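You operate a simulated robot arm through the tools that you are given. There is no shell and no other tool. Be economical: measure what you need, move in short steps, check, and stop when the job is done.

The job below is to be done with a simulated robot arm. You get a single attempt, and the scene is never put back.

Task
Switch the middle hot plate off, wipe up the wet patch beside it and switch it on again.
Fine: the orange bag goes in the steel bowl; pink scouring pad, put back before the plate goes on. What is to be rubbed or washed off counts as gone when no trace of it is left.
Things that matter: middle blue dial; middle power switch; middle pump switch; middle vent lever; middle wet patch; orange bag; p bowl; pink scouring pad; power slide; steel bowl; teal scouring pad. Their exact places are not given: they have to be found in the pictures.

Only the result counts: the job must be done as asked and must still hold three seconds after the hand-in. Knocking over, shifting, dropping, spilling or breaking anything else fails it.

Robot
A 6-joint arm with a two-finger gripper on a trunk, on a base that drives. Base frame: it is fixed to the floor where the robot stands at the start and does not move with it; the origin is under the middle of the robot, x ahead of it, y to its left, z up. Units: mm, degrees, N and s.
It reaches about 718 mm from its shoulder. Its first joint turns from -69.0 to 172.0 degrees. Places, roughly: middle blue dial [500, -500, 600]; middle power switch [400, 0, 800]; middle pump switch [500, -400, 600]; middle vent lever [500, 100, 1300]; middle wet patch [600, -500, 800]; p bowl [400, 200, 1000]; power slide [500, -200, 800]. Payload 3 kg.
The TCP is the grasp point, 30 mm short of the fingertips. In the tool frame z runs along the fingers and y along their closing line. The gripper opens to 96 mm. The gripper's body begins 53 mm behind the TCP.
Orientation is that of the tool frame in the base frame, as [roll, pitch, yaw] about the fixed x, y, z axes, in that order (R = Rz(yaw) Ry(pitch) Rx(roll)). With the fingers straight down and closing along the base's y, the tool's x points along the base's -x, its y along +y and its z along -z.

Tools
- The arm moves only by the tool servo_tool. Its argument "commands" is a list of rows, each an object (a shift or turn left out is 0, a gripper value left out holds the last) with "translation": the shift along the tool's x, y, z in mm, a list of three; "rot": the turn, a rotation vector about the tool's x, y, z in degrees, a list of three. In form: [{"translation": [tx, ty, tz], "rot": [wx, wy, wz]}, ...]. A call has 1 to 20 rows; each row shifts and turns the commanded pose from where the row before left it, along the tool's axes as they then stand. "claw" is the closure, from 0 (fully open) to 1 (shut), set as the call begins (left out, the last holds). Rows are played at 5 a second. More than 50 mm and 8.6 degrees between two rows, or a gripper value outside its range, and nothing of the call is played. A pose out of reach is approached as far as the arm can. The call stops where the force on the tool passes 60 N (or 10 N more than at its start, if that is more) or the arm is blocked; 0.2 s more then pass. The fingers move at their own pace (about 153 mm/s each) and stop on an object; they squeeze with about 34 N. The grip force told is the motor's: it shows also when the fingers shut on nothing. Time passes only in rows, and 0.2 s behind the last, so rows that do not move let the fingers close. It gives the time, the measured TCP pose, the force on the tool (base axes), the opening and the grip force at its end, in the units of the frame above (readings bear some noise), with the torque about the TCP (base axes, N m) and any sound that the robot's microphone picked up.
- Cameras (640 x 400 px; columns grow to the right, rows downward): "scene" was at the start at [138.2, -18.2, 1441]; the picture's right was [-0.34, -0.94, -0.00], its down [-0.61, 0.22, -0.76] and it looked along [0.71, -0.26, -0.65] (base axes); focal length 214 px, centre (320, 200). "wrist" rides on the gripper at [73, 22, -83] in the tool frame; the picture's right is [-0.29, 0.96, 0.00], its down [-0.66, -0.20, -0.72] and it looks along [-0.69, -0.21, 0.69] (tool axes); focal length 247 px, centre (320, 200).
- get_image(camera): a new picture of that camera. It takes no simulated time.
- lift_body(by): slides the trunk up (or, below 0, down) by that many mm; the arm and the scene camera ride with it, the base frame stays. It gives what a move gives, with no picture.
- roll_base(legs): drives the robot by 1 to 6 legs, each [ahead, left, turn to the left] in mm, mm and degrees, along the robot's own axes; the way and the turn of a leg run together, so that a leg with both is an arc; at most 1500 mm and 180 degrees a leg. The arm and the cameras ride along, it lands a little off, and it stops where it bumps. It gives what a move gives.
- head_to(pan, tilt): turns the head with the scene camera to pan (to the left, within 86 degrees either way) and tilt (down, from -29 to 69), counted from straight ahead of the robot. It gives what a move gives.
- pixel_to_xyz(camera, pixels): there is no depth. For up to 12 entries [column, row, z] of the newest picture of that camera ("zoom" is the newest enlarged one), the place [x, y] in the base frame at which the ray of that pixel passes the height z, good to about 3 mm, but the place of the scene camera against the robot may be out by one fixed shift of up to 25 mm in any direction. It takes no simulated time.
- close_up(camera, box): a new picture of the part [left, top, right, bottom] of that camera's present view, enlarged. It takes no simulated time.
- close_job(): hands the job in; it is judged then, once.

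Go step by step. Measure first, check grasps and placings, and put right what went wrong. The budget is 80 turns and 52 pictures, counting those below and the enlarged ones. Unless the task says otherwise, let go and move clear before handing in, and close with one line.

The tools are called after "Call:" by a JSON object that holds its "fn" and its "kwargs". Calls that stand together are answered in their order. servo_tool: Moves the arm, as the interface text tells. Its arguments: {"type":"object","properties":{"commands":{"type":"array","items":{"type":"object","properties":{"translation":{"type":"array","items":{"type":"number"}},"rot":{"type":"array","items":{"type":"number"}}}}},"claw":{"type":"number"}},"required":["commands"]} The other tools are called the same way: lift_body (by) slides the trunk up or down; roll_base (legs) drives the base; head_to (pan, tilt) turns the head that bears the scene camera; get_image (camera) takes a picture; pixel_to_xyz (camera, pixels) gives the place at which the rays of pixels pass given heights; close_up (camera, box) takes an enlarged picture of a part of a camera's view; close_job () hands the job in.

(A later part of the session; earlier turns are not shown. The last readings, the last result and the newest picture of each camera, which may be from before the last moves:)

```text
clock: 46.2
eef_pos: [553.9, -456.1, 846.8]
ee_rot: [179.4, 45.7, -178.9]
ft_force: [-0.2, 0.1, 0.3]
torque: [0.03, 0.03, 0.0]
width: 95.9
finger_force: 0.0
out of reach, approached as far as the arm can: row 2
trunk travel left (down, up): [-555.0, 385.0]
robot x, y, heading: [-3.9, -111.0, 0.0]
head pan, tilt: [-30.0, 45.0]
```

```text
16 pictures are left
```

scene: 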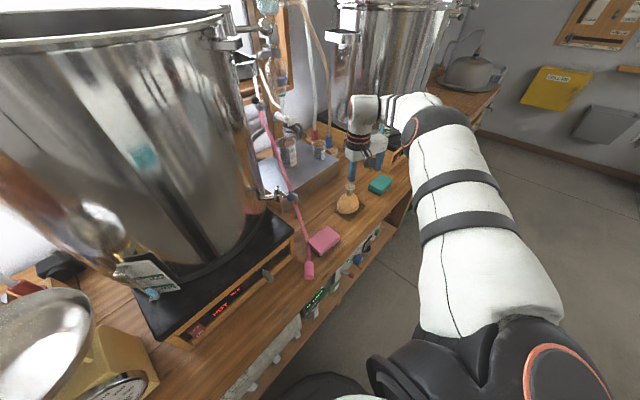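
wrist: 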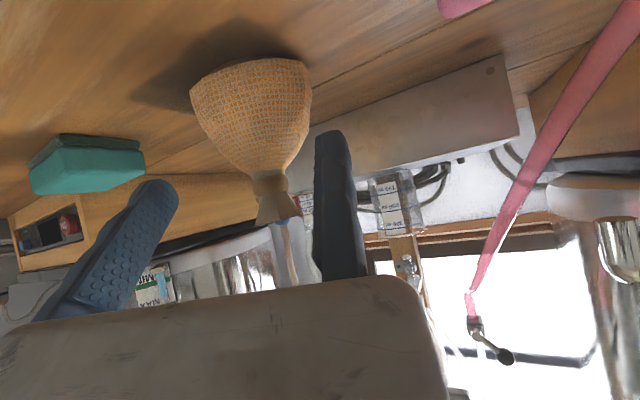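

Combined rays put the flare top at z≈855, axis ≈ (612,-503) and body ≈84 mm wide, low down. The fingers straddle it evenly; I'll advance in small steps to about (604,-456,788).

Call:
{"fn": "servo_tool", "kwargs": {"commands": [{"translation": [2, 0, 14]}, {"translation": [2, 0, 14]}, {"translation": [2, 0, 14]}, {"translation": [1, 0, 12]}]}}

Call:
{"fn": "get_image", "kwargs": {"camera": "wrist"}}

```text
clock: 47.2
eef_pos: [574.3, -456.3, 819.9]
ee_rot: [179.6, 45.5, -178.9]
ft_force: [0.7, 0.0, 0.1]
torque: [0.0, 0.0, -0.01]
width: 96.0
finger_force: 0.1
out of reach, approached as far as the arm can: row 3, 4
trunk travel left (down, up): [-555.0, 385.0]
robot x, y, heading: [-7.5, -113.3, -0.2]
head pan, tilt: [-30.0, 45.0]
```

```text
15 pictures are left
```

wrist: 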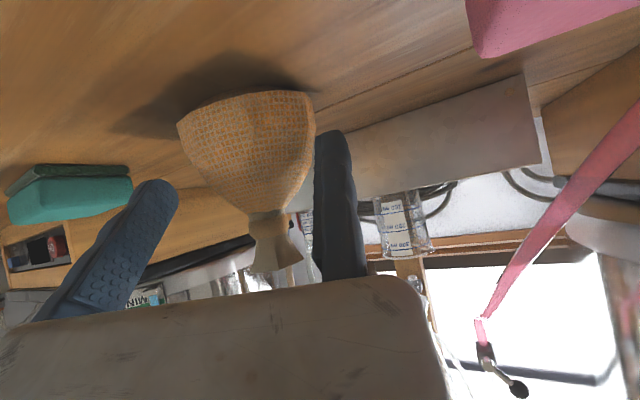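

Straddling looks right but the arm is at its limit. I'll shift 4 mm in y, drive ahead 30 mm (bag passes between the fingers), then lower by the trunk.

Call:
{"fn": "servo_tool", "kwargs": {"commands": [{"translation": [0, 4, -6]}]}}

Call:
{"fn": "roll_base", "kwargs": {"legs": [[36, 0, 0]]}}

Call:
{"fn": "lift_body", "kwargs": {"by": -15}}

Call:
{"fn": "get_image", "kwargs": {"camera": "wrist"}}

```text
clock: 47.6
eef_pos: [570.9, -451.8, 825.2]
ee_rot: [179.4, 45.7, -178.9]
ft_force: [-1.0, 0.4, -0.4]
torque: [0.0, 0.01, -0.03]
width: 96.0
finger_force: 0.1
trunk travel left (down, up): [-555.0, 385.0]
robot x, y, heading: [-9.6, -110.9, 0.2]
head pan, tilt: [-30.0, 45.0]
```

```text
clock: 48.5
eef_pos: [607.2, -452.5, 823.5]
ee_rot: [179.5, 45.6, -178.9]
ft_force: [0.4, 0.0, -0.5]
torque: [0.02, -0.02, -0.01]
width: 96.0
finger_force: 0.0
trunk travel left (down, up): [-555.0, 385.0]
robot x, y, heading: [26.8, -109.9, 0.1]
head pan, tilt: [-30.0, 45.0]
```

```text
clock: 49.1
eef_pos: [607.1, -451.1, 808.7]
ee_rot: [179.4, 45.7, -178.9]
ft_force: [0.6, -1.2, 0.0]
torque: [-0.03, -0.01, -0.01]
width: 96.1
finger_force: 0.0
trunk travel left (down, up): [-540.0, 400.0]
robot x, y, heading: [28.9, -111.4, 0.0]
head pan, tilt: [-30.0, 45.0]
```

```text
14 pictures are left
```

wrist: 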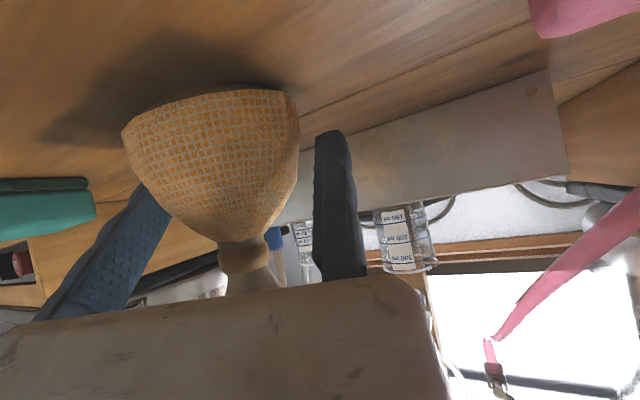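

The bag sits between the fingers. Lowering another 14 mm and then closing.

Call:
{"fn": "lift_body", "kwargs": {"by": -8}}

Call:
{"fn": "lift_body", "kwargs": {"by": -7}}

Call:
{"fn": "servo_tool", "kwargs": {"commands": [{}, {}, {}], "claw": 1}}

```text
clock: 49.7
eef_pos: [607.6, -451.7, 800.6]
ee_rot: [179.4, 45.7, -178.9]
ft_force: [-0.1, 0.5, -1.1]
torque: [-0.04, 0.02, 0.0]
width: 96.1
finger_force: 0.0
trunk travel left (down, up): [-532.0, 408.0]
robot x, y, heading: [27.5, -109.4, 0.1]
head pan, tilt: [-30.0, 45.0]
```

```text
clock: 50.2
eef_pos: [605.6, -451.7, 794.6]
ee_rot: [179.4, 45.7, -178.9]
ft_force: [0.1, 0.2, 1.3]
torque: [0.01, 0.0, 0.01]
width: 95.7
finger_force: 0.1
trunk travel left (down, up): [-525.0, 415.0]
robot x, y, heading: [29.7, -111.3, 0.0]
head pan, tilt: [-30.0, 45.0]
```

```text
clock: 51.0
eef_pos: [605.6, -452.2, 794.7]
ee_rot: [179.5, 45.7, -178.9]
ft_force: [0.9, -1.2, 2.2]
torque: [-0.26, -0.03, 0.12]
width: 82.9
finger_force: 34.1
trunk travel left (down, up): [-525.0, 415.0]
robot x, y, heading: [25.1, -114.0, -0.0]
head pan, tilt: [-30.0, 45.0]
```

Gripped at 82.9 mm. Lifting 25 mm by the trunk and checking.

Call:
{"fn": "lift_body", "kwargs": {"by": 25}}

Call:
{"fn": "get_image", "kwargs": {"camera": "wrist"}}

```text
clock: 51.7
eef_pos: [606.6, -452.7, 818.6]
ee_rot: [179.3, 45.6, -179.0]
ft_force: [0.9, -0.7, -1.9]
torque: [0.12, 0.01, 0.03]
width: 82.9
finger_force: 34.2
trunk travel left (down, up): [-550.0, 390.0]
robot x, y, heading: [26.4, -114.7, -0.1]
head pan, tilt: [-30.0, 45.0]
```

```text
13 pictures are left
```

wrist: 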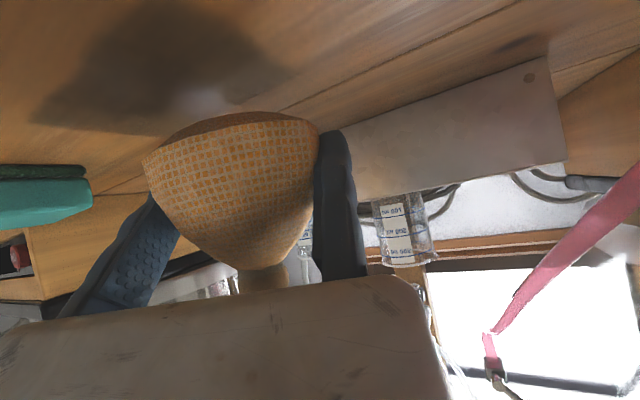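

The bag is held (bottom visible), and the wet patch shows dark with a sheen around (190,100). I'll note its place, then raise, back off and drive left to the bowl.

Call:
{"fn": "pixel_to_xyz", "kwargs": {"camera": "wrist", "pixels": [[190, 100, 755], [85, 60, 755], [170, 20, 755], [290, 65, 755], [190, 125, 755], [130, 100, 755]]}}

Call:
{"fn": "lift_body", "kwargs": {"by": 280}}

Call:
{"fn": "roll_base", "kwargs": {"legs": [[-300, 0, 0], [0, 680, 0]]}}

Call:
{"fn": "head_to", "kwargs": {"pan": -40, "tilt": 40}}

Call:
{"fn": "get_image", "kwargs": {"camera": "scene"}}

Call:
{"fn": "get_image", "kwargs": {"camera": "wrist"}}

```text
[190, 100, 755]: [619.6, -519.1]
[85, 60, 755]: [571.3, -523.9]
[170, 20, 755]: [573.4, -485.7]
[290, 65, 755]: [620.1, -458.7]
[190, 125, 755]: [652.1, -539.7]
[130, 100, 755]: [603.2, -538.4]
```

```text
clock: 54.6
eef_pos: [606.0, -453.1, 1098.7]
ee_rot: [179.3, 45.6, -178.9]
ft_force: [-0.9, -0.2, -2.3]
torque: [0.06, 0.0, 0.0]
width: 82.7
finger_force: 34.2
trunk travel left (down, up): [-830.0, 110.0]
robot x, y, heading: [27.0, -112.2, 0.1]
head pan, tilt: [-30.0, 45.0]
```

```text
clock: 60.0
eef_pos: [303.4, 226.0, 1099.2]
ee_rot: [179.4, 45.7, -179.2]
ft_force: [1.0, 0.5, -2.2]
torque: [0.06, 0.0, 0.01]
width: 82.4
finger_force: 34.1
trunk travel left (down, up): [-830.0, 110.0]
robot x, y, heading: [-275.5, 571.7, -0.1]
head pan, tilt: [-30.0, 45.0]
```

```text
clock: 60.7
eef_pos: [302.7, 227.4, 1097.7]
ee_rot: [179.5, 45.5, -179.2]
ft_force: [-0.4, -0.2, -2.4]
torque: [0.08, -0.02, -0.01]
width: 82.6
finger_force: 33.9
trunk travel left (down, up): [-830.0, 110.0]
robot x, y, heading: [-274.0, 571.6, -0.7]
head pan, tilt: [-40.0, 40.0]
```

```text
12 pictures are left
```

scene: 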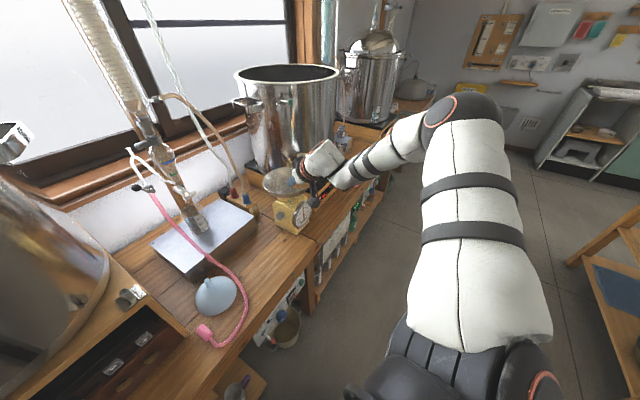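

```text
11 pictures are left
```

wrist: 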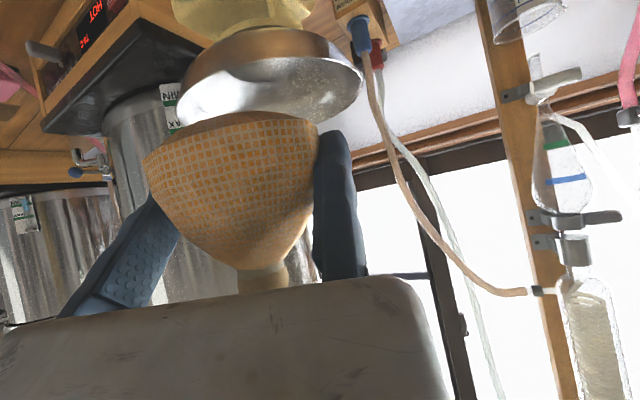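

The bowl's rim extremes show at (178,105) and (363,85). Measuring them at candidate rim heights.

Call:
{"fn": "pixel_to_xyz", "kwargs": {"camera": "wrist", "pixels": [[178, 105, 1000], [363, 85, 1000], [178, 105, 985], [363, 85, 985], [350, 65, 1000], [230, 36, 960]]}}

Call:
{"fn": "pixel_to_xyz", "kwargs": {"camera": "scene", "pixels": [[264, 181, 1000], [264, 181, 985], [279, 195, 985], [292, 216, 860], [292, 216, 840]]}}

Call:
{"fn": "close_up", "kwargs": {"camera": "scene", "box": [240, 130, 348, 240]}}

```text
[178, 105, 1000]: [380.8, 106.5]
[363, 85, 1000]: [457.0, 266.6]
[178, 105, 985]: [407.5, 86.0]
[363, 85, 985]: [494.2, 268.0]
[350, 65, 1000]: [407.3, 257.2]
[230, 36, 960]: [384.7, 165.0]
```

```text
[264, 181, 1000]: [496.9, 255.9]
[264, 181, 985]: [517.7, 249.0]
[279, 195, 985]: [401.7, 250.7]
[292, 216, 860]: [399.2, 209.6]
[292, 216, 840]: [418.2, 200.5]
```

```text
3.64 times, centred on (294, 185) of scene
```

zoom: 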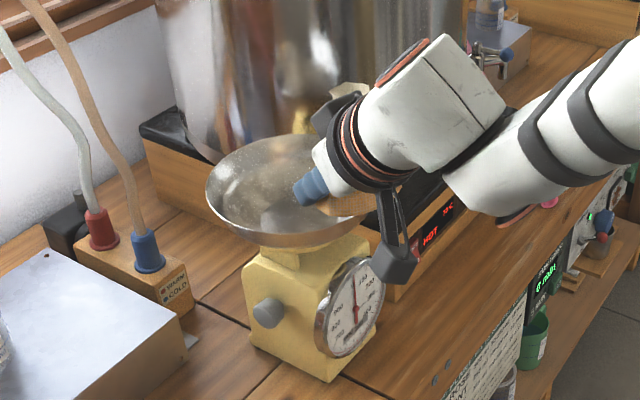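

I'll measure the rim centre and extremes in this scene view.

Call:
{"fn": "pixel_to_xyz", "kwargs": {"camera": "scene", "pixels": [[287, 182.5, 1000], [287, 182.5, 985], [262.6, 182, 1000], [262.6, 182, 985], [286, 167, 1000], [286, 167, 985], [288.5, 198, 1000], [288.5, 198, 985]]}}

```text
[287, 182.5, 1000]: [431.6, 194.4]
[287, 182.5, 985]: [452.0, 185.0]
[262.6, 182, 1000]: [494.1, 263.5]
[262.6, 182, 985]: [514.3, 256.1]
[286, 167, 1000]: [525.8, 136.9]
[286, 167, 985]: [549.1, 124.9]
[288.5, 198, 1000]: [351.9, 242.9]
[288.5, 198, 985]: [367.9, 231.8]
```

Best estimate: bowl centre ≈ (432,185), rim z≈998. I'll drive ahead 122 mm and check.

Call:
{"fn": "roll_base", "kwargs": {"legs": [[122, 0, 0]]}}

Call:
{"fn": "get_image", "kwargs": {"camera": "wrist"}}

Call:
{"fn": "pixel_to_xyz", "kwargs": {"camera": "wrist", "pixels": [[320, 100, 998]]}}

```text
clock: 62.0
eef_pos: [422.3, 226.7, 1099.5]
ee_rot: [179.4, 45.7, -179.3]
ft_force: [0.3, -0.4, -1.8]
torque: [0.1, -0.01, -0.02]
width: 82.8
finger_force: 34.0
trunk travel left (down, up): [-830.0, 110.0]
robot x, y, heading: [-155.2, 570.6, -0.3]
head pan, tilt: [-40.0, 40.0]
```

```text
9 pictures are left
```

wrist: 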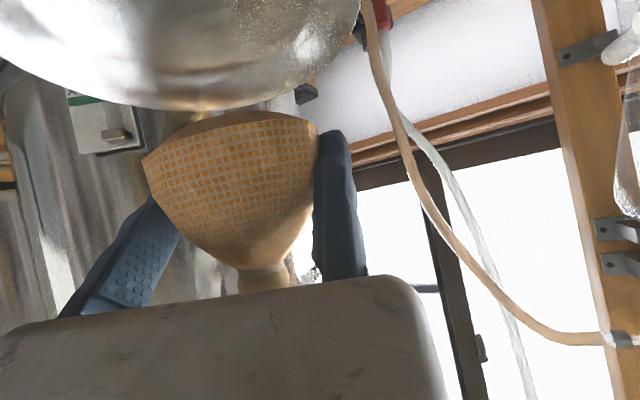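

```text
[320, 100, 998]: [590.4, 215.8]
```

The bag is over the bowl (far rim at (190,107), right rim at (358,10)). I'll shift 6 mm in -y and lower in stages, watching the force.

Call:
{"fn": "servo_tool", "kwargs": {"commands": [{"translation": [0, -6, 0]}]}}

Call:
{"fn": "lift_body", "kwargs": {"by": -70}}

Call:
{"fn": "close_up", "kwargs": {"camera": "scene", "box": [230, 110, 390, 230]}}

```text
clock: 62.4
eef_pos: [424.0, 219.6, 1098.6]
ee_rot: [179.3, 45.7, -179.3]
ft_force: [-0.6, -0.2, -1.5]
torque: [0.09, 0.03, 0.0]
width: 82.8
finger_force: 34.0
trunk travel left (down, up): [-830.0, 110.0]
robot x, y, heading: [-151.7, 572.5, -0.2]
head pan, tilt: [-40.0, 40.0]
```

```text
clock: 63.4
eef_pos: [424.2, 219.7, 1029.5]
ee_rot: [179.4, 45.8, -179.2]
ft_force: [0.4, -0.7, -1.6]
torque: [0.05, 0.02, -0.02]
width: 83.0
finger_force: 34.3
trunk travel left (down, up): [-760.0, 180.0]
robot x, y, heading: [-152.2, 573.5, -0.5]
head pan, tilt: [-40.0, 40.0]
```

```text
3.33 times, centred on (310, 170) of scene
```

zoom: 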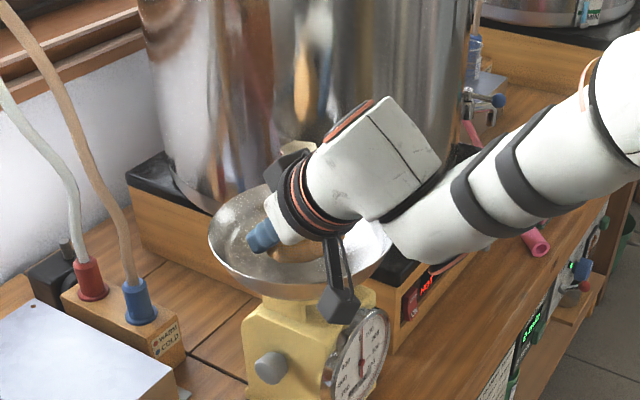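

Bag is going down inside the rim. Lowering further in small steps.

Call:
{"fn": "lift_body", "kwargs": {"by": -15}}

Call:
{"fn": "lift_body", "kwargs": {"by": -8}}

Call:
{"fn": "lift_body", "kwargs": {"by": -6}}

```text
clock: 64.1
eef_pos: [423.1, 219.6, 1013.5]
ee_rot: [179.4, 45.8, -179.3]
ft_force: [-0.1, -0.7, -1.7]
torque: [0.11, 0.02, 0.01]
width: 83.1
finger_force: 34.5
trunk travel left (down, up): [-745.0, 195.0]
robot x, y, heading: [-152.2, 572.5, -0.2]
head pan, tilt: [-40.0, 40.0]
```

```text
clock: 64.6
eef_pos: [423.2, 220.9, 1005.6]
ee_rot: [179.4, 45.6, -179.2]
ft_force: [0.7, -0.4, -1.4]
torque: [0.09, 0.04, 0.01]
width: 82.7
finger_force: 33.8
trunk travel left (down, up): [-737.0, 203.0]
robot x, y, heading: [-154.1, 567.6, -0.5]
head pan, tilt: [-40.0, 40.0]
```

```text
clock: 65.2
eef_pos: [423.1, 220.7, 999.0]
ee_rot: [179.4, 45.6, -179.2]
ft_force: [-0.3, 0.7, -2.5]
torque: [0.03, 0.0, -0.01]
width: 82.7
finger_force: 33.0
trunk travel left (down, up): [-731.0, 209.0]
robot x, y, heading: [-152.7, 568.8, -0.3]
head pan, tilt: [-40.0, 40.0]
```

No contact yet (bag weight ~2 N). Continuing with short servo steps.

Call:
{"fn": "servo_tool", "kwargs": {"commands": [{"translation": [2.8, 0, 2.8]}]}}

Call:
{"fn": "servo_tool", "kwargs": {"commands": [{"translation": [2.8, 0, 2.8]}]}}

Call:
{"fn": "servo_tool", "kwargs": {"commands": [{"translation": [2.1, 0, 2.1]}]}}

```text
clock: 65.6
eef_pos: [423.5, 220.4, 995.0]
ee_rot: [179.4, 45.5, -179.2]
ft_force: [0.4, -0.7, -0.9]
torque: [0.09, -0.02, 0.01]
width: 82.8
finger_force: 34.0
trunk travel left (down, up): [-731.0, 209.0]
robot x, y, heading: [-154.3, 570.2, -0.1]
head pan, tilt: [-40.0, 40.0]
```

```text
clock: 66.0
eef_pos: [421.5, 219.5, 991.5]
ee_rot: [179.6, 45.5, -179.3]
ft_force: [0.9, -0.1, 0.7]
torque: [0.13, -0.07, 0.01]
width: 82.7
finger_force: 33.3
trunk travel left (down, up): [-731.0, 209.0]
robot x, y, heading: [-148.2, 572.3, -0.2]
head pan, tilt: [-40.0, 40.0]
```

```text
clock: 66.4
eef_pos: [422.3, 218.7, 990.6]
ee_rot: [179.6, 45.5, -179.4]
ft_force: [0.4, -0.5, 1.3]
torque: [0.13, -0.03, -0.01]
width: 82.9
finger_force: 33.8
out of reach, approached as far as the arm can: row 1
trunk travel left (down, up): [-731.0, 209.0]
robot x, y, heading: [-152.4, 567.7, -0.3]
head pan, tilt: [-40.0, 40.0]
```

Contact (force from -1.8 to +1.3 N). I'll open only to ~89 mm, then rise straight up.

Call:
{"fn": "servo_tool", "kwargs": {"commands": [{}, {}, {"translation": [0, 2.5, 0]}], "claw": 0.07}}

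Call:
{"fn": "lift_body", "kwargs": {"by": 30}}

Call:
{"fn": "lift_body", "kwargs": {"by": 120}}

Call:
{"fn": "get_image", "kwargs": {"camera": "wrist"}}

```text
clock: 67.2
eef_pos: [421.3, 221.4, 989.5]
ee_rot: [179.6, 45.5, -179.3]
ft_force: [-0.5, -1.5, 1.1]
torque: [-0.01, -0.01, -0.04]
width: 89.2
finger_force: 0.0
trunk travel left (down, up): [-731.0, 209.0]
robot x, y, heading: [-154.9, 570.3, -0.4]
head pan, tilt: [-40.0, 40.0]
```

```text
clock: 67.9
eef_pos: [420.8, 222.0, 1019.4]
ee_rot: [179.5, 45.4, -179.3]
ft_force: [0.4, -0.5, -0.3]
torque: [0.01, 0.0, -0.04]
width: 89.3
finger_force: 0.1
trunk travel left (down, up): [-761.0, 179.0]
robot x, y, heading: [-149.6, 571.0, -0.3]
head pan, tilt: [-40.0, 40.0]
```

```text
clock: 69.4
eef_pos: [421.4, 221.7, 1139.4]
ee_rot: [179.6, 45.4, -179.2]
ft_force: [-0.4, -0.4, 0.6]
torque: [-0.01, -0.03, 0.03]
width: 89.1
finger_force: 0.1
trunk travel left (down, up): [-881.0, 59.0]
robot x, y, heading: [-155.3, 574.2, -0.6]
head pan, tilt: [-40.0, 40.0]
```

```text
7 pictures are left
```

wrist: 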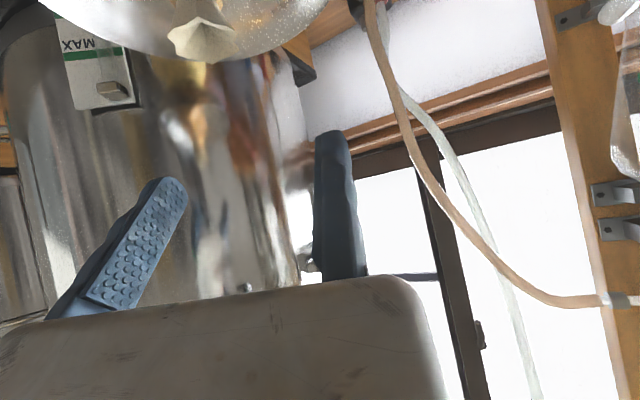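

The bag's neck stands up in the bowl at (203,40). Next the pink pad: back off, lower, tool vertical, and drive right in front of the pad (estimated centre (523,-351), short side ≈57 mm along (0.95,0.30)).

Call:
{"fn": "roll_base", "kwargs": {"legs": [[-150, 0, 0], [0, -545, 0]]}}

Call:
{"fn": "lift_body", "kwargs": {"by": -200}}

Call:
{"fn": "servo_tool", "kwargs": {"commands": [{"translation": [28, 0, -28], "rot": [0, 7.5, 0]}, {"translation": [28, 0, -20], "rot": [0, 7.5, 0]}, {"translation": [28, 0, 0], "rot": [0, 7.5, 0]}, {"rot": [0, 7.5, 0]}, {"rot": [0, 7.5, 0]}, {"rot": [0, 7.5, 0]}, {"rot": [0, 0, 0]}], "claw": 0}}

```text
clock: 73.5
eef_pos: [269.9, -326.3, 1140.0]
ee_rot: [179.6, 45.4, -179.5]
ft_force: [1.4, -0.1, 1.4]
torque: [0.01, -0.01, -0.03]
width: 89.5
finger_force: 0.0
trunk travel left (down, up): [-881.0, 59.0]
robot x, y, heading: [-307.2, 23.1, -0.5]
head pan, tilt: [-40.0, 40.0]
```

```text
clock: 75.7
eef_pos: [268.2, -326.0, 941.2]
ee_rot: [179.6, 45.6, -179.4]
ft_force: [-0.7, -1.3, 0.2]
torque: [-0.02, 0.02, -0.02]
width: 89.2
finger_force: 0.1
trunk travel left (down, up): [-681.0, 259.0]
robot x, y, heading: [-305.3, 22.7, -0.4]
head pan, tilt: [-40.0, 40.0]
```

```text
clock: 77.3
eef_pos: [132.9, -350.9, 922.9]
ee_rot: [179.6, 0.5, -179.1]
ft_force: [-0.1, -0.2, 0.5]
torque: [0.0, 0.0, -0.02]
width: 96.0
finger_force: 0.1
out of reach, approached as far as the arm can: row 5, 6
trunk travel left (down, up): [-681.0, 259.0]
robot x, y, heading: [-304.4, 24.6, -0.6]
head pan, tilt: [-40.0, 40.0]
```

Tool vertical. Turning it about the vertical by +106.6° so that the fingers close across the pad's short side with the camera on the free (right) side.

Call:
{"fn": "servo_tool", "kwargs": {"commands": [{"rot": [0, 0, -7.6]}, {"rot": [0, 0, -7.6]}, {"rot": [0, 0, -7.6]}, {"rot": [0, 0, -7.6]}, {"rot": [0, 0, -7.6]}, {"rot": [0, 0, -7.6]}, {"rot": [0, 0, -7.6]}, {"rot": [0, 0, -7.6]}, {"rot": [0, 0, -7.6]}, {"rot": [0, 0, -7.6]}, {"rot": [0, 0, -7.6]}, {"rot": [0, 0, -7.6]}, {"rot": [0, 0, -7.6]}, {"rot": [0, 0, -7.6]}]}}

```text
clock: 80.3
eef_pos: [132.3, -349.5, 922.7]
ee_rot: [-179.5, 0.2, -72.6]
ft_force: [0.4, 0.9, -0.5]
torque: [0.01, 0.0, 0.01]
width: 96.0
finger_force: 0.1
trunk travel left (down, up): [-681.0, 259.0]
robot x, y, heading: [-306.5, 22.9, -0.2]
head pan, tilt: [-40.0, 40.0]
```

Driving ahead to view the pad from about (477,-400).

Call:
{"fn": "roll_base", "kwargs": {"legs": [[345, -50, 0]]}}

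Call:
{"fn": "get_image", "kwargs": {"camera": "wrist"}}

```text
clock: 82.6
eef_pos: [480.6, -398.7, 922.3]
ee_rot: [-179.5, 0.3, -72.4]
ft_force: [-0.1, 0.0, -0.8]
torque: [-0.01, 0.0, 0.01]
width: 95.8
finger_force: 0.0
trunk travel left (down, up): [-681.0, 259.0]
robot x, y, heading: [38.9, -27.8, -0.2]
head pan, tilt: [-40.0, 40.0]
```

```text
6 pictures are left
```

wrist: 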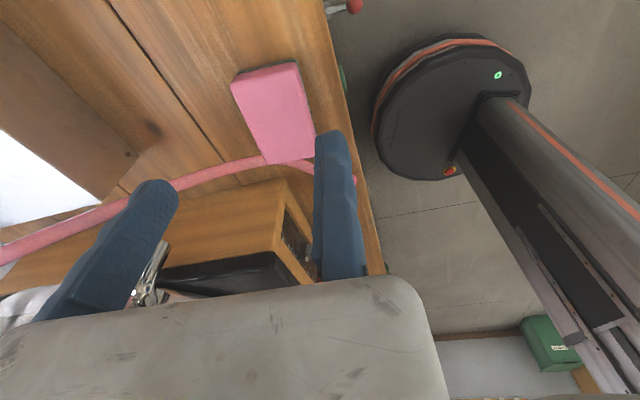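

Pad top corners at (231,80), (296,62), (316,150), (265,165). Measuring them, the metal block's foot (137,155), bench edge and hose.

Call:
{"fn": "pixel_to_xyz", "kwargs": {"camera": "wrist", "pixels": [[231, 80, 782], [296, 62, 782], [315, 150, 782], [266, 165, 782], [137, 155, 755], [350, 105, 755], [135, 150, 800], [100, 210, 755], [231, 80, 770], [296, 62, 770], [250, 160, 790], [315, 170, 790]]}}

```text
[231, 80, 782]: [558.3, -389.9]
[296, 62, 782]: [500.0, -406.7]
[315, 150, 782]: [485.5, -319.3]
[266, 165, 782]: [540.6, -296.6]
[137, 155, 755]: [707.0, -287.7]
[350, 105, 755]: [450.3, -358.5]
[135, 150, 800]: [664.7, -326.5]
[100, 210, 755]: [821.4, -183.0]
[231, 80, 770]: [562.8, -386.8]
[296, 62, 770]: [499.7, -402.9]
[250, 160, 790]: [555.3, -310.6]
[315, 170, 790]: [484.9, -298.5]
```

Pad centre ≈ (521,-353), short side 59 mm. Descending with the fixed finger in front of it, to z≈795.

Call:
{"fn": "servo_tool", "kwargs": {"commands": [{"translation": [-15.5, -8.3, 0]}, {"translation": [-15.5, -8.3, 0]}, {"translation": [0, 0, 40]}, {"translation": [0, 0, 40]}, {"translation": [0, 0, 20]}, {"translation": [0, 0, 14]}, {"translation": [0, 0, 12]}]}}

```text
clock: 84.2
eef_pos: [456.7, -383.4, 799.9]
ee_rot: [-179.5, 0.2, -72.4]
ft_force: [-0.1, 0.3, 0.8]
torque: [0.02, -0.05, 0.04]
width: 95.9
finger_force: 0.0
out of reach, approached as far as the arm can: row 1, 2, 4, 5, 7
trunk travel left (down, up): [-681.0, 259.0]
robot x, y, heading: [41.8, -25.7, -0.0]
head pan, tilt: [-40.0, 40.0]
```

The arm fell short to (457,-383). I'll drive the base by (30, 19) mm to correct.

Call:
{"fn": "roll_base", "kwargs": {"legs": [[30, 20, 0]]}}

Call:
{"fn": "get_image", "kwargs": {"camera": "wrist"}}

```text
clock: 85.0
eef_pos: [486.8, -363.1, 799.0]
ee_rot: [-179.3, 0.1, -72.3]
ft_force: [-0.3, -0.5, 0.4]
torque: [0.0, 0.0, -0.03]
width: 96.0
finger_force: 0.0
trunk travel left (down, up): [-681.0, 259.0]
robot x, y, heading: [71.3, -9.7, -0.3]
head pan, tilt: [-40.0, 40.0]
```

```text
5 pictures are left
```

wrist: 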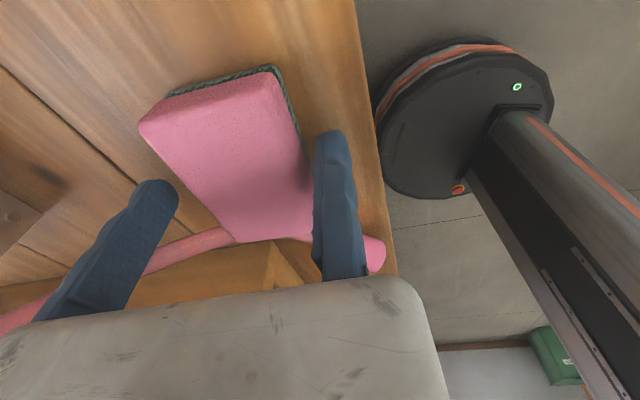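

The pad sits squarely between the fingers. Lowering 4 mm and closing, then lifting a bit to check.

Call:
{"fn": "servo_tool", "kwargs": {"commands": [{"translation": [0, 0, 4]}]}}

Call:
{"fn": "servo_tool", "kwargs": {"commands": [{}, {}, {}, {}], "claw": 1}}

Call:
{"fn": "lift_body", "kwargs": {"by": 40}}

```text
clock: 85.4
eef_pos: [485.7, -363.8, 794.8]
ee_rot: [-179.1, 0.1, -72.4]
ft_force: [-0.4, 0.1, 0.0]
torque: [0.0, 0.0, 0.01]
width: 96.1
finger_force: 0.1
trunk travel left (down, up): [-681.0, 259.0]
robot x, y, heading: [69.9, -9.4, -0.0]
head pan, tilt: [-40.0, 40.0]
```

```text
clock: 86.4
eef_pos: [486.1, -362.6, 794.6]
ee_rot: [-179.4, 0.0, -72.1]
ft_force: [-0.5, 0.0, 2.3]
torque: [-0.06, 0.03, -0.04]
width: 58.7
finger_force: 34.0
trunk travel left (down, up): [-681.0, 259.0]
robot x, y, heading: [70.7, -9.7, -0.1]
head pan, tilt: [-40.0, 40.0]
```

```text
clock: 87.3
eef_pos: [485.9, -362.5, 834.8]
ee_rot: [-179.2, 0.1, -72.3]
ft_force: [-0.2, 1.3, -0.4]
torque: [0.01, 0.01, -0.02]
width: 58.7
finger_force: 34.0
trunk travel left (down, up): [-721.0, 219.0]
robot x, y, heading: [69.8, -6.9, -0.3]
head pan, tilt: [-40.0, 40.0]
```

Pad held (58.7 mm). Moving over to the wet patch at about (612,-507).

Call:
{"fn": "roll_base", "kwargs": {"legs": [[0, -130, 0], [35, 0, 0]]}}

Call:
{"fn": "servo_tool", "kwargs": {"commands": [{"translation": [20, -14, 0]}, {"translation": [20, -14, 0]}]}}

Call:
{"fn": "close_up", "kwargs": {"camera": "scene", "box": [250, 140, 410, 240]}}

```text
clock: 89.0
eef_pos: [520.2, -492.0, 836.6]
ee_rot: [-179.3, -0.1, -72.4]
ft_force: [-0.3, -0.2, -0.1]
torque: [-0.01, -0.02, -0.02]
width: 58.6
finger_force: 34.0
trunk travel left (down, up): [-721.0, 219.0]
robot x, y, heading: [105.7, -137.1, -0.0]
head pan, tilt: [-40.0, 40.0]
```

```text
clock: 89.6
eef_pos: [540.4, -531.4, 842.2]
ee_rot: [-179.3, 0.1, -72.3]
ft_force: [1.2, 0.4, -0.4]
torque: [0.02, 0.02, 0.03]
width: 58.4
finger_force: 34.2
out of reach, approached as far as the arm can: row 1, 2
trunk travel left (down, up): [-721.0, 219.0]
robot x, y, heading: [102.1, -137.1, 0.2]
head pan, tilt: [-40.0, 40.0]
```

```text
4.00 times, centred on (330, 190) of scene
```

zoom: 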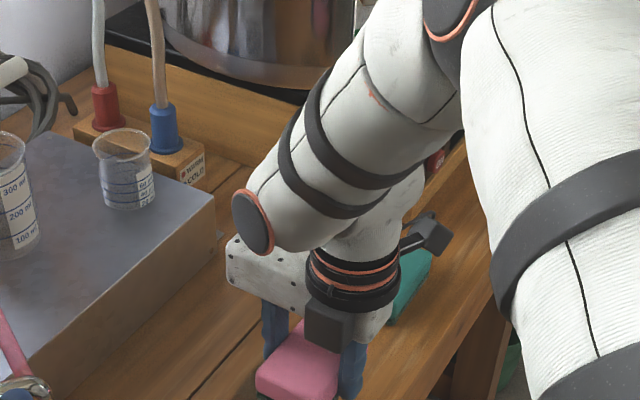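

Held pad visible; reach is limited at this trunk height. I'll raise the arm 150 mm and lower the trunk 150 mm for better reach.

Call:
{"fn": "servo_tool", "kwargs": {"commands": [{"translation": [0, 0, -40]}, {"translation": [0, 0, -40]}, {"translation": [0, 0, -40]}, {"translation": [0, 0, -40]}]}}

Call:
{"fn": "lift_body", "kwargs": {"by": -150}}

Call:
{"fn": "servo_tool", "kwargs": {"commands": [{"translation": [-8, -20, 0]}, {"translation": [-8, -20, 0]}]}}

```text
clock: 90.6
eef_pos: [535.2, -530.0, 1005.2]
ee_rot: [-179.3, 0.1, -72.5]
ft_force: [-0.2, 0.6, -0.8]
torque: [0.0, -0.05, -0.01]
width: 58.5
finger_force: 34.5
trunk travel left (down, up): [-721.0, 219.0]
robot x, y, heading: [103.0, -138.3, 0.0]
head pan, tilt: [-40.0, 40.0]
```

```text
clock: 92.3
eef_pos: [537.4, -531.2, 852.9]
ee_rot: [-179.3, 0.0, -72.4]
ft_force: [-0.7, -0.4, -0.3]
torque: [-0.01, 0.0, -0.01]
width: 58.5
finger_force: 34.3
trunk travel left (down, up): [-571.0, 369.0]
robot x, y, heading: [104.8, -140.3, 0.1]
head pan, tilt: [-40.0, 40.0]
```

```text
clock: 93.0
eef_pos: [547.2, -519.8, 850.1]
ee_rot: [-179.1, 0.1, -72.4]
ft_force: [0.4, -0.2, -0.6]
torque: [0.0, 0.01, -0.02]
width: 58.6
finger_force: 33.5
out of reach, approached as far as the arm can: row 1, 2
trunk travel left (down, up): [-571.0, 369.0]
robot x, y, heading: [104.6, -136.5, -0.2]
head pan, tilt: [-40.0, 40.0]
```

This yaw limits the reach; at yaw 180 it reached further. I'll turn the tool back by 106° (pad stays held) for the wiping.

Call:
{"fn": "servo_tool", "kwargs": {"commands": [{"rot": [0, 0, 7.6]}, {"rot": [0, 0, 7.6]}, {"rot": [0, 0, 7.6]}, {"rot": [0, 0, 7.6]}, {"rot": [0, 0, 7.6]}, {"rot": [0, 0, 7.6]}, {"rot": [0, 0, 7.6]}, {"rot": [0, 0, 7.6]}, {"rot": [0, 0, 7.6]}, {"rot": [0, 0, 7.6]}, {"rot": [0, 0, 7.6]}, {"rot": [0, 0, 7.6]}, {"rot": [0, 0, 7.6]}, {"rot": [0, 0, 7.6]}]}}

Call:
{"fn": "servo_tool", "kwargs": {"commands": [{"translation": [-30, 14, 0]}, {"translation": [-30, 14, 0]}, {"translation": [0, 14, 0]}]}}

```text
clock: 96.0
eef_pos: [548.2, -518.1, 853.0]
ee_rot: [179.7, 0.6, -178.8]
ft_force: [-0.1, 1.1, -0.2]
torque: [0.01, -0.02, 0.01]
width: 58.2
finger_force: 33.9
trunk travel left (down, up): [-571.0, 369.0]
robot x, y, heading: [105.8, -137.6, -0.2]
head pan, tilt: [-40.0, 40.0]
```

```text
clock: 96.8
eef_pos: [541.0, -509.1, 852.1]
ee_rot: [179.6, 0.9, -178.8]
ft_force: [-0.7, 0.5, -1.1]
torque: [0.02, 0.0, -0.03]
width: 58.1
finger_force: 34.4
out of reach, approached as far as the arm can: row 1, 2, 3
trunk travel left (down, up): [-571.0, 369.0]
robot x, y, heading: [105.8, -140.1, -0.1]
head pan, tilt: [-40.0, 40.0]
```

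Reach is short here; the base should turn left about 20° while shifting right, which brings the patch much nearer without approaching the bench. Doing that in four arcs.

Call:
{"fn": "roll_base", "kwargs": {"legs": [[-5, -41, 5], [-8, -40, 5], [-12, -39, 5], [-15, -38, 5]]}}

Call:
{"fn": "servo_tool", "kwargs": {"commands": [{"translation": [20, -12, 0]}]}}

```text
clock: 99.1
eef_pos: [630.5, -501.2, 852.1]
ee_rot: [179.6, 0.9, -158.7]
ft_force: [0.7, -0.1, -0.1]
torque: [0.03, -0.01, 0.02]
width: 58.6
finger_force: 34.1
trunk travel left (down, up): [-571.0, 369.0]
robot x, y, heading: [94.6, -300.3, 19.7]
head pan, tilt: [-40.0, 40.0]
```

```text
clock: 99.5
eef_pos: [615.8, -518.5, 851.1]
ee_rot: [179.8, 1.0, -158.8]
ft_force: [0.6, -0.3, 0.5]
torque: [0.04, -0.01, -0.05]
width: 58.4
finger_force: 34.2
trunk travel left (down, up): [-571.0, 369.0]
robot x, y, heading: [94.1, -298.5, 19.8]
head pan, tilt: [-40.0, 40.0]
```

Good reach now. Placing the pad over the patch centre and lowering to contact.

Call:
{"fn": "servo_tool", "kwargs": {"commands": [{"translation": [0, 20, 0]}, {"translation": [0, 21, 0]}, {"translation": [0, 0, 25]}, {"translation": [0, 0, 20]}, {"translation": [0, 0, 8]}]}}

Call:
{"fn": "servo_tool", "kwargs": {"commands": [{"translation": [0, 0, 3]}]}}

```text
clock: 100.7
eef_pos: [600.7, -479.8, 797.7]
ee_rot: [179.6, 0.8, -158.9]
ft_force: [-0.1, -0.8, -0.6]
torque: [0.0, 0.03, 0.02]
width: 58.4
finger_force: 33.9
trunk travel left (down, up): [-571.0, 369.0]
robot x, y, heading: [90.1, -302.2, 20.1]
head pan, tilt: [-40.0, 40.0]
```

```text
clock: 101.1
eef_pos: [600.7, -479.1, 797.5]
ee_rot: [179.6, 0.9, -158.7]
ft_force: [-0.5, -0.2, 2.9]
torque: [-0.26, 0.09, 0.04]
width: 58.3
finger_force: 34.6
trunk travel left (down, up): [-571.0, 369.0]
robot x, y, heading: [91.9, -299.3, 20.0]
head pan, tilt: [-40.0, 40.0]
```

Contact at ~3 N. Pressing 2 mm more and rubbing back and forth across the patch.

Call:
{"fn": "servo_tool", "kwargs": {"commands": [{"translation": [0, 0, 2]}, {"translation": [0, -20, 0]}, {"translation": [0, -20, 0]}, {"translation": [0, 20, 0]}, {"translation": [0, 20, 0]}, {"translation": [0, 20, 0]}, {"translation": [0, 20, 0]}, {"translation": [0, -20, 0]}, {"translation": [0, -20, 0]}, {"translation": [20, 0, 0]}, {"translation": [15, 0, 0]}, {"translation": [0, -20, 0]}, {"translation": [0, -20, 0]}, {"translation": [0, 20, 0]}, {"translation": [0, 20, 0]}, {"translation": [0, 20, 0]}, {"translation": [0, 20, 0]}, {"translation": [0, -20, 0]}, {"translation": [0, -20, 0]}]}}

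Call:
{"fn": "servo_tool", "kwargs": {"commands": [{"translation": [-20, 0, 0]}, {"translation": [-20, 0, 0]}, {"translation": [-15, 0, 0]}, {"translation": [-15, 0, 0]}, {"translation": [0, -20, 0]}, {"translation": [0, -20, 0]}, {"translation": [0, 20, 0]}, {"translation": [0, 20, 0]}, {"translation": [0, 20, 0]}, {"translation": [0, 20, 0]}, {"translation": [0, -20, 0]}, {"translation": [0, -20, 0]}, {"translation": [20, 0, 0]}, {"translation": [15, 0, 0]}]}}

```text
clock: 105.1
eef_pos: [558.9, -497.8, 792.5]
ee_rot: [179.8, 0.9, -158.7]
ft_force: [-3.1, 4.0, 6.6]
torque: [-0.1, -0.1, 0.01]
width: 58.3
finger_force: 33.7
out of reach, approached as far as the arm can: row 6, 7, 13
trunk travel left (down, up): [-571.0, 369.0]
robot x, y, heading: [91.3, -299.2, 19.8]
head pan, tilt: [-40.0, 40.0]
```

```text
clock: 108.1
eef_pos: [574.9, -515.7, 794.5]
ee_rot: [179.9, 0.9, -158.7]
ft_force: [5.8, -1.8, 9.0]
torque: [-0.26, -0.35, 0.22]
width: 58.4
finger_force: 33.9
out of reach, approached as far as the arm can: row 4, 9, 10
trunk travel left (down, up): [-571.0, 369.0]
robot x, y, heading: [91.4, -303.3, 20.1]
head pan, tilt: [-40.0, 40.0]
```

Wiped at 6–9 N. Lifting off and backing away to check the bench with the wrist camera.

Call:
{"fn": "lift_body", "kwargs": {"by": 60}}

Call:
{"fn": "roll_base", "kwargs": {"legs": [[-100, -60, 0]]}}

Call:
{"fn": "get_image", "kwargs": {"camera": "wrist"}}

Call:
{"fn": "pixel_to_xyz", "kwargs": {"camera": "wrist", "pixels": [[400, 200, 755], [400, 150, 755], [450, 200, 755], [350, 100, 755], [250, 230, 755], [450, 120, 755]]}}

```text
clock: 109.1
eef_pos: [573.5, -514.7, 852.0]
ee_rot: [179.6, 0.7, -158.8]
ft_force: [0.6, -0.5, -0.1]
torque: [-0.01, 0.02, 0.02]
width: 58.5
finger_force: 34.0
trunk travel left (down, up): [-631.0, 309.0]
robot x, y, heading: [91.7, -300.2, 20.1]
head pan, tilt: [-40.0, 40.0]
```

```text
clock: 110.4
eef_pos: [499.7, -606.2, 851.1]
ee_rot: [179.6, 0.8, -158.8]
ft_force: [-1.3, -0.3, 0.1]
torque: [0.02, 0.01, -0.02]
width: 58.5
finger_force: 33.2
trunk travel left (down, up): [-631.0, 309.0]
robot x, y, heading: [17.1, -389.3, 19.9]
head pan, tilt: [-40.0, 40.0]
```

```text
3 pictures are left
```

wrist: 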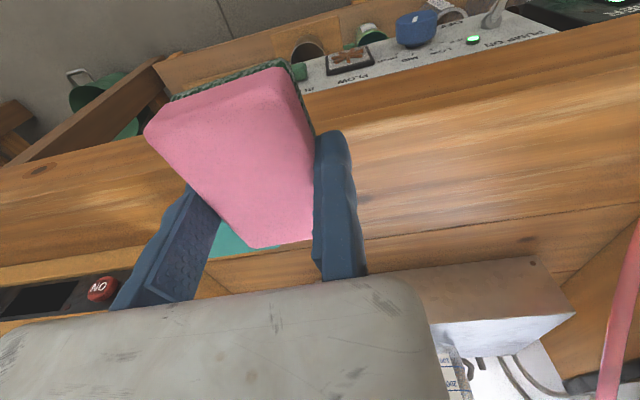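

```text
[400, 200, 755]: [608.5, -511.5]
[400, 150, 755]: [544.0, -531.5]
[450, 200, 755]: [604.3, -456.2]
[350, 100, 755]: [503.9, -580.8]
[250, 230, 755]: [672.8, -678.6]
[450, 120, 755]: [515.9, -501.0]
```

The patch site at (400,200) looks like bare wood, with a faint light sheen near (450,150). I'll enlarge it.

Call:
{"fn": "close_up", "kwargs": {"camera": "wrist", "box": [330, 80, 570, 270]}}

```text
2.11 times, centred on (450, 175) of wrist
```

zoom: 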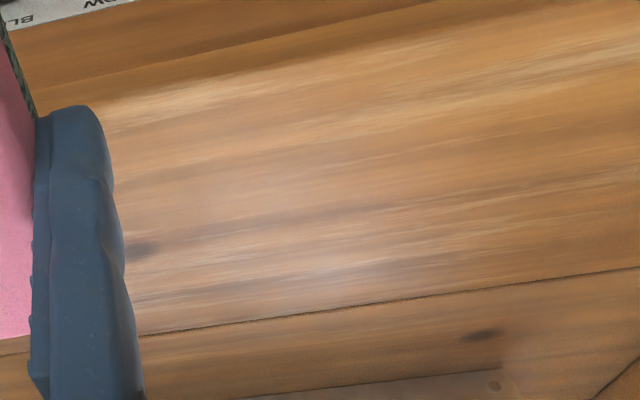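

A faint sheen remains towards the left (around zoom (320,265) ≈ (613,-456)), the side where my strokes fell short of reach. I'll go back with the base ~50 mm further left and wipe the whole area again.

Call:
{"fn": "roll_base", "kwargs": {"legs": [[145, 105, 0]]}}

Call:
{"fn": "servo_tool", "kwargs": {"commands": [{"translation": [0, 0, 25]}, {"translation": [0, 0, 20]}, {"translation": [0, 0, 7]}]}}

Call:
{"fn": "servo_tool", "kwargs": {"commands": [{"translation": [0, 0, 4]}]}}

```text
clock: 111.9
eef_pos: [600.3, -463.4, 852.3]
ee_rot: [179.7, 0.7, -159.2]
ft_force: [0.6, 0.5, -0.4]
torque: [-0.04, 0.0, 0.01]
width: 58.5
finger_force: 33.9
trunk travel left (down, up): [-631.0, 309.0]
robot x, y, heading: [116.9, -245.1, 19.4]
head pan, tilt: [-40.0, 40.0]
```

```text
clock: 112.7
eef_pos: [601.4, -463.9, 800.3]
ee_rot: [179.6, 0.9, -159.2]
ft_force: [0.6, -0.7, -0.1]
torque: [-0.01, -0.01, -0.02]
width: 58.3
finger_force: 33.5
trunk travel left (down, up): [-631.0, 309.0]
robot x, y, heading: [120.8, -244.0, 19.3]
head pan, tilt: [-40.0, 40.0]
```

```text
clock: 113.1
eef_pos: [599.9, -462.9, 796.7]
ee_rot: [179.7, 0.8, -159.2]
ft_force: [-0.3, -0.9, -0.5]
torque: [0.02, 0.01, -0.01]
width: 58.8
finger_force: 34.2
trunk travel left (down, up): [-631.0, 309.0]
robot x, y, heading: [114.8, -244.2, 19.5]
head pan, tilt: [-40.0, 40.0]
```

Pressing and wiping the left part first.

Call:
{"fn": "servo_tool", "kwargs": {"commands": [{"translation": [0, 0, 3]}, {"translation": [0, 0, 2]}, {"translation": [0, 20, 0]}, {"translation": [0, 20, 0]}, {"translation": [20, 0, 0]}, {"translation": [20, 0, 0]}, {"translation": [-20, 0, 0]}, {"translation": [-20, 0, 0]}, {"translation": [-20, 0, 0]}, {"translation": [-20, 0, 0]}, {"translation": [20, 0, 0]}, {"translation": [20, 0, 0]}]}}

Call:
{"fn": "servo_tool", "kwargs": {"commands": [{"translation": [0, -25, 0]}, {"translation": [20, 0, 0]}, {"translation": [20, 0, 0]}, {"translation": [-20, 0, 0]}, {"translation": [-20, 0, 0]}, {"translation": [-20, 0, 0]}, {"translation": [-20, 0, 0]}, {"translation": [20, 0, 0]}, {"translation": [20, 0, 0]}, {"translation": [0, -25, 0]}, {"translation": [20, 0, 0]}, {"translation": [20, 0, 0]}, {"translation": [-20, 0, 0]}, {"translation": [-20, 0, 0]}, {"translation": [-20, 0, 0]}, {"translation": [-20, 0, 0]}, {"translation": [20, 0, 0]}, {"translation": [20, 0, 0]}]}}

```text
clock: 115.7
eef_pos: [578.5, -430.5, 790.9]
ee_rot: [179.6, 0.7, -159.1]
ft_force: [0.0, -1.8, 1.8]
torque: [-0.16, -0.21, -0.13]
width: 58.2
finger_force: 34.3
out of reach, approached as far as the arm can: row 6, 10
trunk travel left (down, up): [-631.0, 309.0]
robot x, y, heading: [119.4, -246.9, 19.6]
head pan, tilt: [-40.0, 40.0]
```

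```text
clock: 119.5
eef_pos: [621.3, -467.7, 790.0]
ee_rot: [179.7, 0.9, -159.1]
ft_force: [0.1, -2.8, 4.6]
torque: [-0.27, -0.24, -0.12]
width: 58.4
finger_force: 34.4
out of reach, approached as far as the arm can: row 3, 7, 12
trunk travel left (down, up): [-631.0, 309.0]
robot x, y, heading: [119.9, -242.6, 19.7]
head pan, tilt: [-40.0, 40.0]
```

Continuing to the right with slightly more pressure.

Call:
{"fn": "servo_tool", "kwargs": {"commands": [{"translation": [10, 0, 2]}, {"translation": [0, -20, 0]}, {"translation": [20, 0, 0]}, {"translation": [20, 0, 0]}, {"translation": [-20, 0, 0]}, {"translation": [-20, 0, 0]}, {"translation": [-20, 0, 0]}, {"translation": [20, 0, 0]}, {"translation": [0, -20, 0]}, {"translation": [20, 0, 0]}, {"translation": [20, 0, 0]}, {"translation": [-20, 0, 0]}, {"translation": [-20, 0, 0]}, {"translation": [-20, 0, 0]}, {"translation": [20, 0, 0]}]}}

Call:
{"fn": "servo_tool", "kwargs": {"commands": [{"translation": [0, 20, 0]}, {"translation": [0, 20, 0]}, {"translation": [0, 20, 0]}, {"translation": [20, -20, 0]}, {"translation": [10, -20, 0]}, {"translation": [0, -20, 0]}, {"translation": [0, 20, 0]}, {"translation": [0, 20, 0]}, {"translation": [0, 20, 0]}, {"translation": [-20, -20, 0]}, {"translation": [-20, -20, 0]}, {"translation": [-10, -20, 0]}, {"translation": [0, 20, 0]}, {"translation": [0, 20, 0]}]}}

```text
clock: 121.8
eef_pos: [610.3, -511.7, 790.4]
ee_rot: [-179.9, 1.1, -158.8]
ft_force: [-5.1, -1.5, 15.5]
torque: [0.01, 0.32, 0.15]
width: 58.3
finger_force: 34.2
out of reach, approached as far as the arm can: row 4
trunk travel left (down, up): [-631.0, 309.0]
robot x, y, heading: [119.6, -248.4, 19.2]
head pan, tilt: [-40.0, 40.0]
stopped in row 11: the force on the tool passed its limit at 77 N (the readings are from after the stop); the commanded pose is now the measured one
```

```text
clock: 122.8
eef_pos: [584.2, -464.4, 791.1]
ee_rot: [179.9, 1.3, -158.6]
ft_force: [-1.6, 5.3, 13.4]
torque: [-0.61, -0.12, 0.12]
width: 58.6
finger_force: 33.8
out of reach, approached as far as the arm can: row 4
trunk travel left (down, up): [-631.0, 309.0]
robot x, y, heading: [124.1, -242.0, 19.3]
head pan, tilt: [-40.0, 40.0]
stopped in row 4: the force on the tool passed its limit at 89 N (the readings are from after the stop); the commanded pose is now the measured one
```

The pressure built up too much; I'll ease off 2.5 mm and do a final gentle pass over the centre.

Call:
{"fn": "servo_tool", "kwargs": {"commands": [{"translation": [0, 0, -2.5]}, {"translation": [0, -15, 0]}, {"translation": [0, -15, 0]}, {"translation": [0, -15, 0]}, {"translation": [0, -15, 0]}, {"translation": [-15, 0, 0]}, {"translation": [-15, 0, 0]}, {"translation": [0, 15, 0]}, {"translation": [0, 15, 0]}, {"translation": [0, 15, 0]}, {"translation": [0, 15, 0]}, {"translation": [0, 15, 0]}, {"translation": [15, 0, 0]}, {"translation": [15, 0, 0]}, {"translation": [15, 0, 0]}, {"translation": [0, -15, 0]}, {"translation": [0, -15, 0]}, {"translation": [0, -15, 0]}, {"translation": [0, -15, 0]}]}}

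```text
clock: 126.8
eef_pos: [593.7, -494.0, 791.5]
ee_rot: [179.8, 1.0, -158.8]
ft_force: [-0.7, 1.3, 2.7]
torque: [-0.18, 0.0, -0.02]
width: 58.4
finger_force: 33.4
out of reach, approached as far as the arm can: row 15, 17, 18, 19
trunk travel left (down, up): [-631.0, 309.0]
robot x, y, heading: [120.5, -246.8, 19.4]
head pan, tilt: [-40.0, 40.0]
```

Lifting and checking from the same viewpoint as before.

Call:
{"fn": "lift_body", "kwargs": {"by": 60}}

Call:
{"fn": "roll_base", "kwargs": {"legs": [[-130, -75, 0]]}}

Call:
{"fn": "get_image", "kwargs": {"camera": "wrist"}}

```text
clock: 127.8
eef_pos: [595.4, -495.2, 850.0]
ee_rot: [179.8, 1.0, -158.7]
ft_force: [0.6, -0.2, 0.2]
torque: [0.01, 0.01, 0.02]
width: 58.5
finger_force: 34.2
trunk travel left (down, up): [-691.0, 249.0]
robot x, y, heading: [120.5, -242.8, 19.3]
head pan, tilt: [-40.0, 40.0]
```

```text
clock: 129.1
eef_pos: [499.0, -608.0, 848.9]
ee_rot: [179.8, 1.0, -158.7]
ft_force: [-0.3, 0.4, -0.4]
torque: [0.01, -0.02, 0.0]
width: 58.6
finger_force: 34.5
trunk travel left (down, up): [-691.0, 249.0]
robot x, y, heading: [23.4, -357.0, 19.6]
head pan, tilt: [-40.0, 40.0]
```

```text
1 pictures are left
```

wrist: 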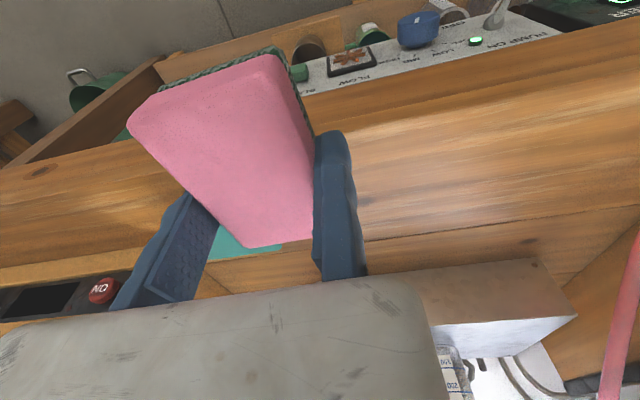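

The light streaks are unchanged, so they are wood reflections; the patch is gone. Now putting the pad back: back off, straighten the base, drive left, and turn the tool to the original grasp yaw.

Call:
{"fn": "roll_base", "kwargs": {"legs": [[-300, 0, 0], [0, 0, -19.6], [0, 445, 0]]}}

Call:
{"fn": "servo_tool", "kwargs": {"commands": [{"rot": [0, 0, -7.57]}, {"rot": [0, 0, -7.57]}, {"rot": [0, 0, -7.57]}, {"rot": [0, 0, -7.57]}, {"rot": [0, 0, -7.57]}, {"rot": [0, 0, -7.57]}, {"rot": [0, 0, -7.57]}, {"rot": [0, 0, -7.57]}, {"rot": [0, 0, -7.57]}, {"rot": [0, 0, -7.57]}, {"rot": [0, 0, -7.57]}, {"rot": [0, 0, -7.57]}, {"rot": [0, 0, -7.57]}, {"rot": [0, 0, -7.57]}]}}

```text
clock: 134.5
eef_pos: [105.5, -404.6, 849.3]
ee_rot: [179.8, 1.0, -178.4]
ft_force: [-0.8, 0.1, -0.3]
torque: [0.04, 0.02, 0.03]
width: 58.1
finger_force: 34.4
trunk travel left (down, up): [-691.0, 249.0]
robot x, y, heading: [-255.3, -9.9, -0.3]
head pan, tilt: [-40.0, 40.0]
```

```text
clock: 137.5
eef_pos: [105.4, -405.7, 850.4]
ee_rot: [-179.0, -0.1, -72.5]
ft_force: [0.9, 0.1, 0.4]
torque: [0.04, 0.0, -0.01]
width: 58.3
finger_force: 34.5
trunk travel left (down, up): [-691.0, 249.0]
robot x, y, heading: [-259.0, -11.0, -0.4]
head pan, tilt: [-40.0, 40.0]
```

Driving ahead to the pad's place, then extending the arm.

Call:
{"fn": "roll_base", "kwargs": {"legs": [[335, 0, 0]]}}

Call:
{"fn": "servo_tool", "kwargs": {"commands": [{"translation": [0, -25, 0]}, {"translation": [0, -25, 0]}, {"translation": [-10, -5, 0]}, {"translation": [-10, -5, 0]}]}}

```text
clock: 139.7
eef_pos: [438.7, -405.7, 850.4]
ee_rot: [-179.0, 0.0, -72.6]
ft_force: [-0.3, 0.1, 0.5]
torque: [-0.01, 0.01, 0.01]
width: 58.4
finger_force: 34.5
trunk travel left (down, up): [-691.0, 249.0]
robot x, y, heading: [74.4, -15.7, -0.4]
head pan, tilt: [-40.0, 40.0]
```

```text
clock: 140.7
eef_pos: [478.0, -377.8, 842.4]
ee_rot: [-178.8, -0.1, -72.7]
ft_force: [-0.1, 0.1, 0.5]
torque: [-0.02, -0.04, 0.05]
width: 58.4
finger_force: 34.0
out of reach, approached as far as the arm can: row 2, 3, 4
trunk travel left (down, up): [-691.0, 249.0]
robot x, y, heading: [75.0, -12.5, -0.2]
head pan, tilt: [-40.0, 40.0]
```

Close; a small base shift brings it nearly onto the original spot, then I lower with the trunk.

Call:
{"fn": "roll_base", "kwargs": {"legs": [[8, 11, 0]]}}

Call:
{"fn": "lift_body", "kwargs": {"by": -42}}

Call:
{"fn": "servo_tool", "kwargs": {"commands": [{"translation": [0, -5, 0]}]}}

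```text
clock: 141.5
eef_pos: [486.0, -366.9, 842.9]
ee_rot: [-178.6, 0.1, -72.6]
ft_force: [0.0, -0.1, -0.3]
torque: [0.0, 0.0, 0.01]
width: 58.6
finger_force: 33.7
trunk travel left (down, up): [-691.0, 249.0]
robot x, y, heading: [83.7, 1.3, -0.4]
head pan, tilt: [-40.0, 40.0]
```

```text
clock: 142.3
eef_pos: [485.3, -367.9, 800.0]
ee_rot: [-178.7, -0.1, -72.6]
ft_force: [0.6, -0.6, -0.6]
torque: [0.02, -0.03, 0.01]
width: 58.6
finger_force: 33.5
trunk travel left (down, up): [-649.0, 291.0]
robot x, y, heading: [84.8, -1.7, -0.1]
head pan, tilt: [-40.0, 40.0]
```

```text
clock: 142.7
eef_pos: [484.7, -368.2, 798.9]
ee_rot: [-178.7, 0.0, -72.5]
ft_force: [-0.3, 0.4, -0.1]
torque: [-0.01, -0.01, -0.01]
width: 58.4
finger_force: 33.7
out of reach, approached as far as the arm can: row 1
trunk travel left (down, up): [-649.0, 291.0]
robot x, y, heading: [85.0, 0.4, 0.1]
head pan, tilt: [-40.0, 40.0]
```

Within ~10 mm of the original spot. Lowering to touch.

Call:
{"fn": "lift_body", "kwargs": {"by": -4}}

Call:
{"fn": "lift_body", "kwargs": {"by": -3}}

```text
clock: 143.2
eef_pos: [484.4, -366.9, 795.2]
ee_rot: [-178.7, -0.2, -72.7]
ft_force: [0.3, 0.2, -0.9]
torque: [0.0, 0.01, -0.01]
width: 58.5
finger_force: 33.8
trunk travel left (down, up): [-645.0, 295.0]
robot x, y, heading: [86.1, -3.3, -0.4]
head pan, tilt: [-40.0, 40.0]
```

```text
clock: 143.8
eef_pos: [485.5, -367.0, 793.1]
ee_rot: [-178.7, -0.1, -72.6]
ft_force: [-0.1, 0.1, 0.2]
torque: [0.05, 0.02, -0.03]
width: 58.5
finger_force: 33.9
trunk travel left (down, up): [-642.0, 298.0]
robot x, y, heading: [86.3, 1.1, -0.4]
head pan, tilt: [-40.0, 40.0]
```

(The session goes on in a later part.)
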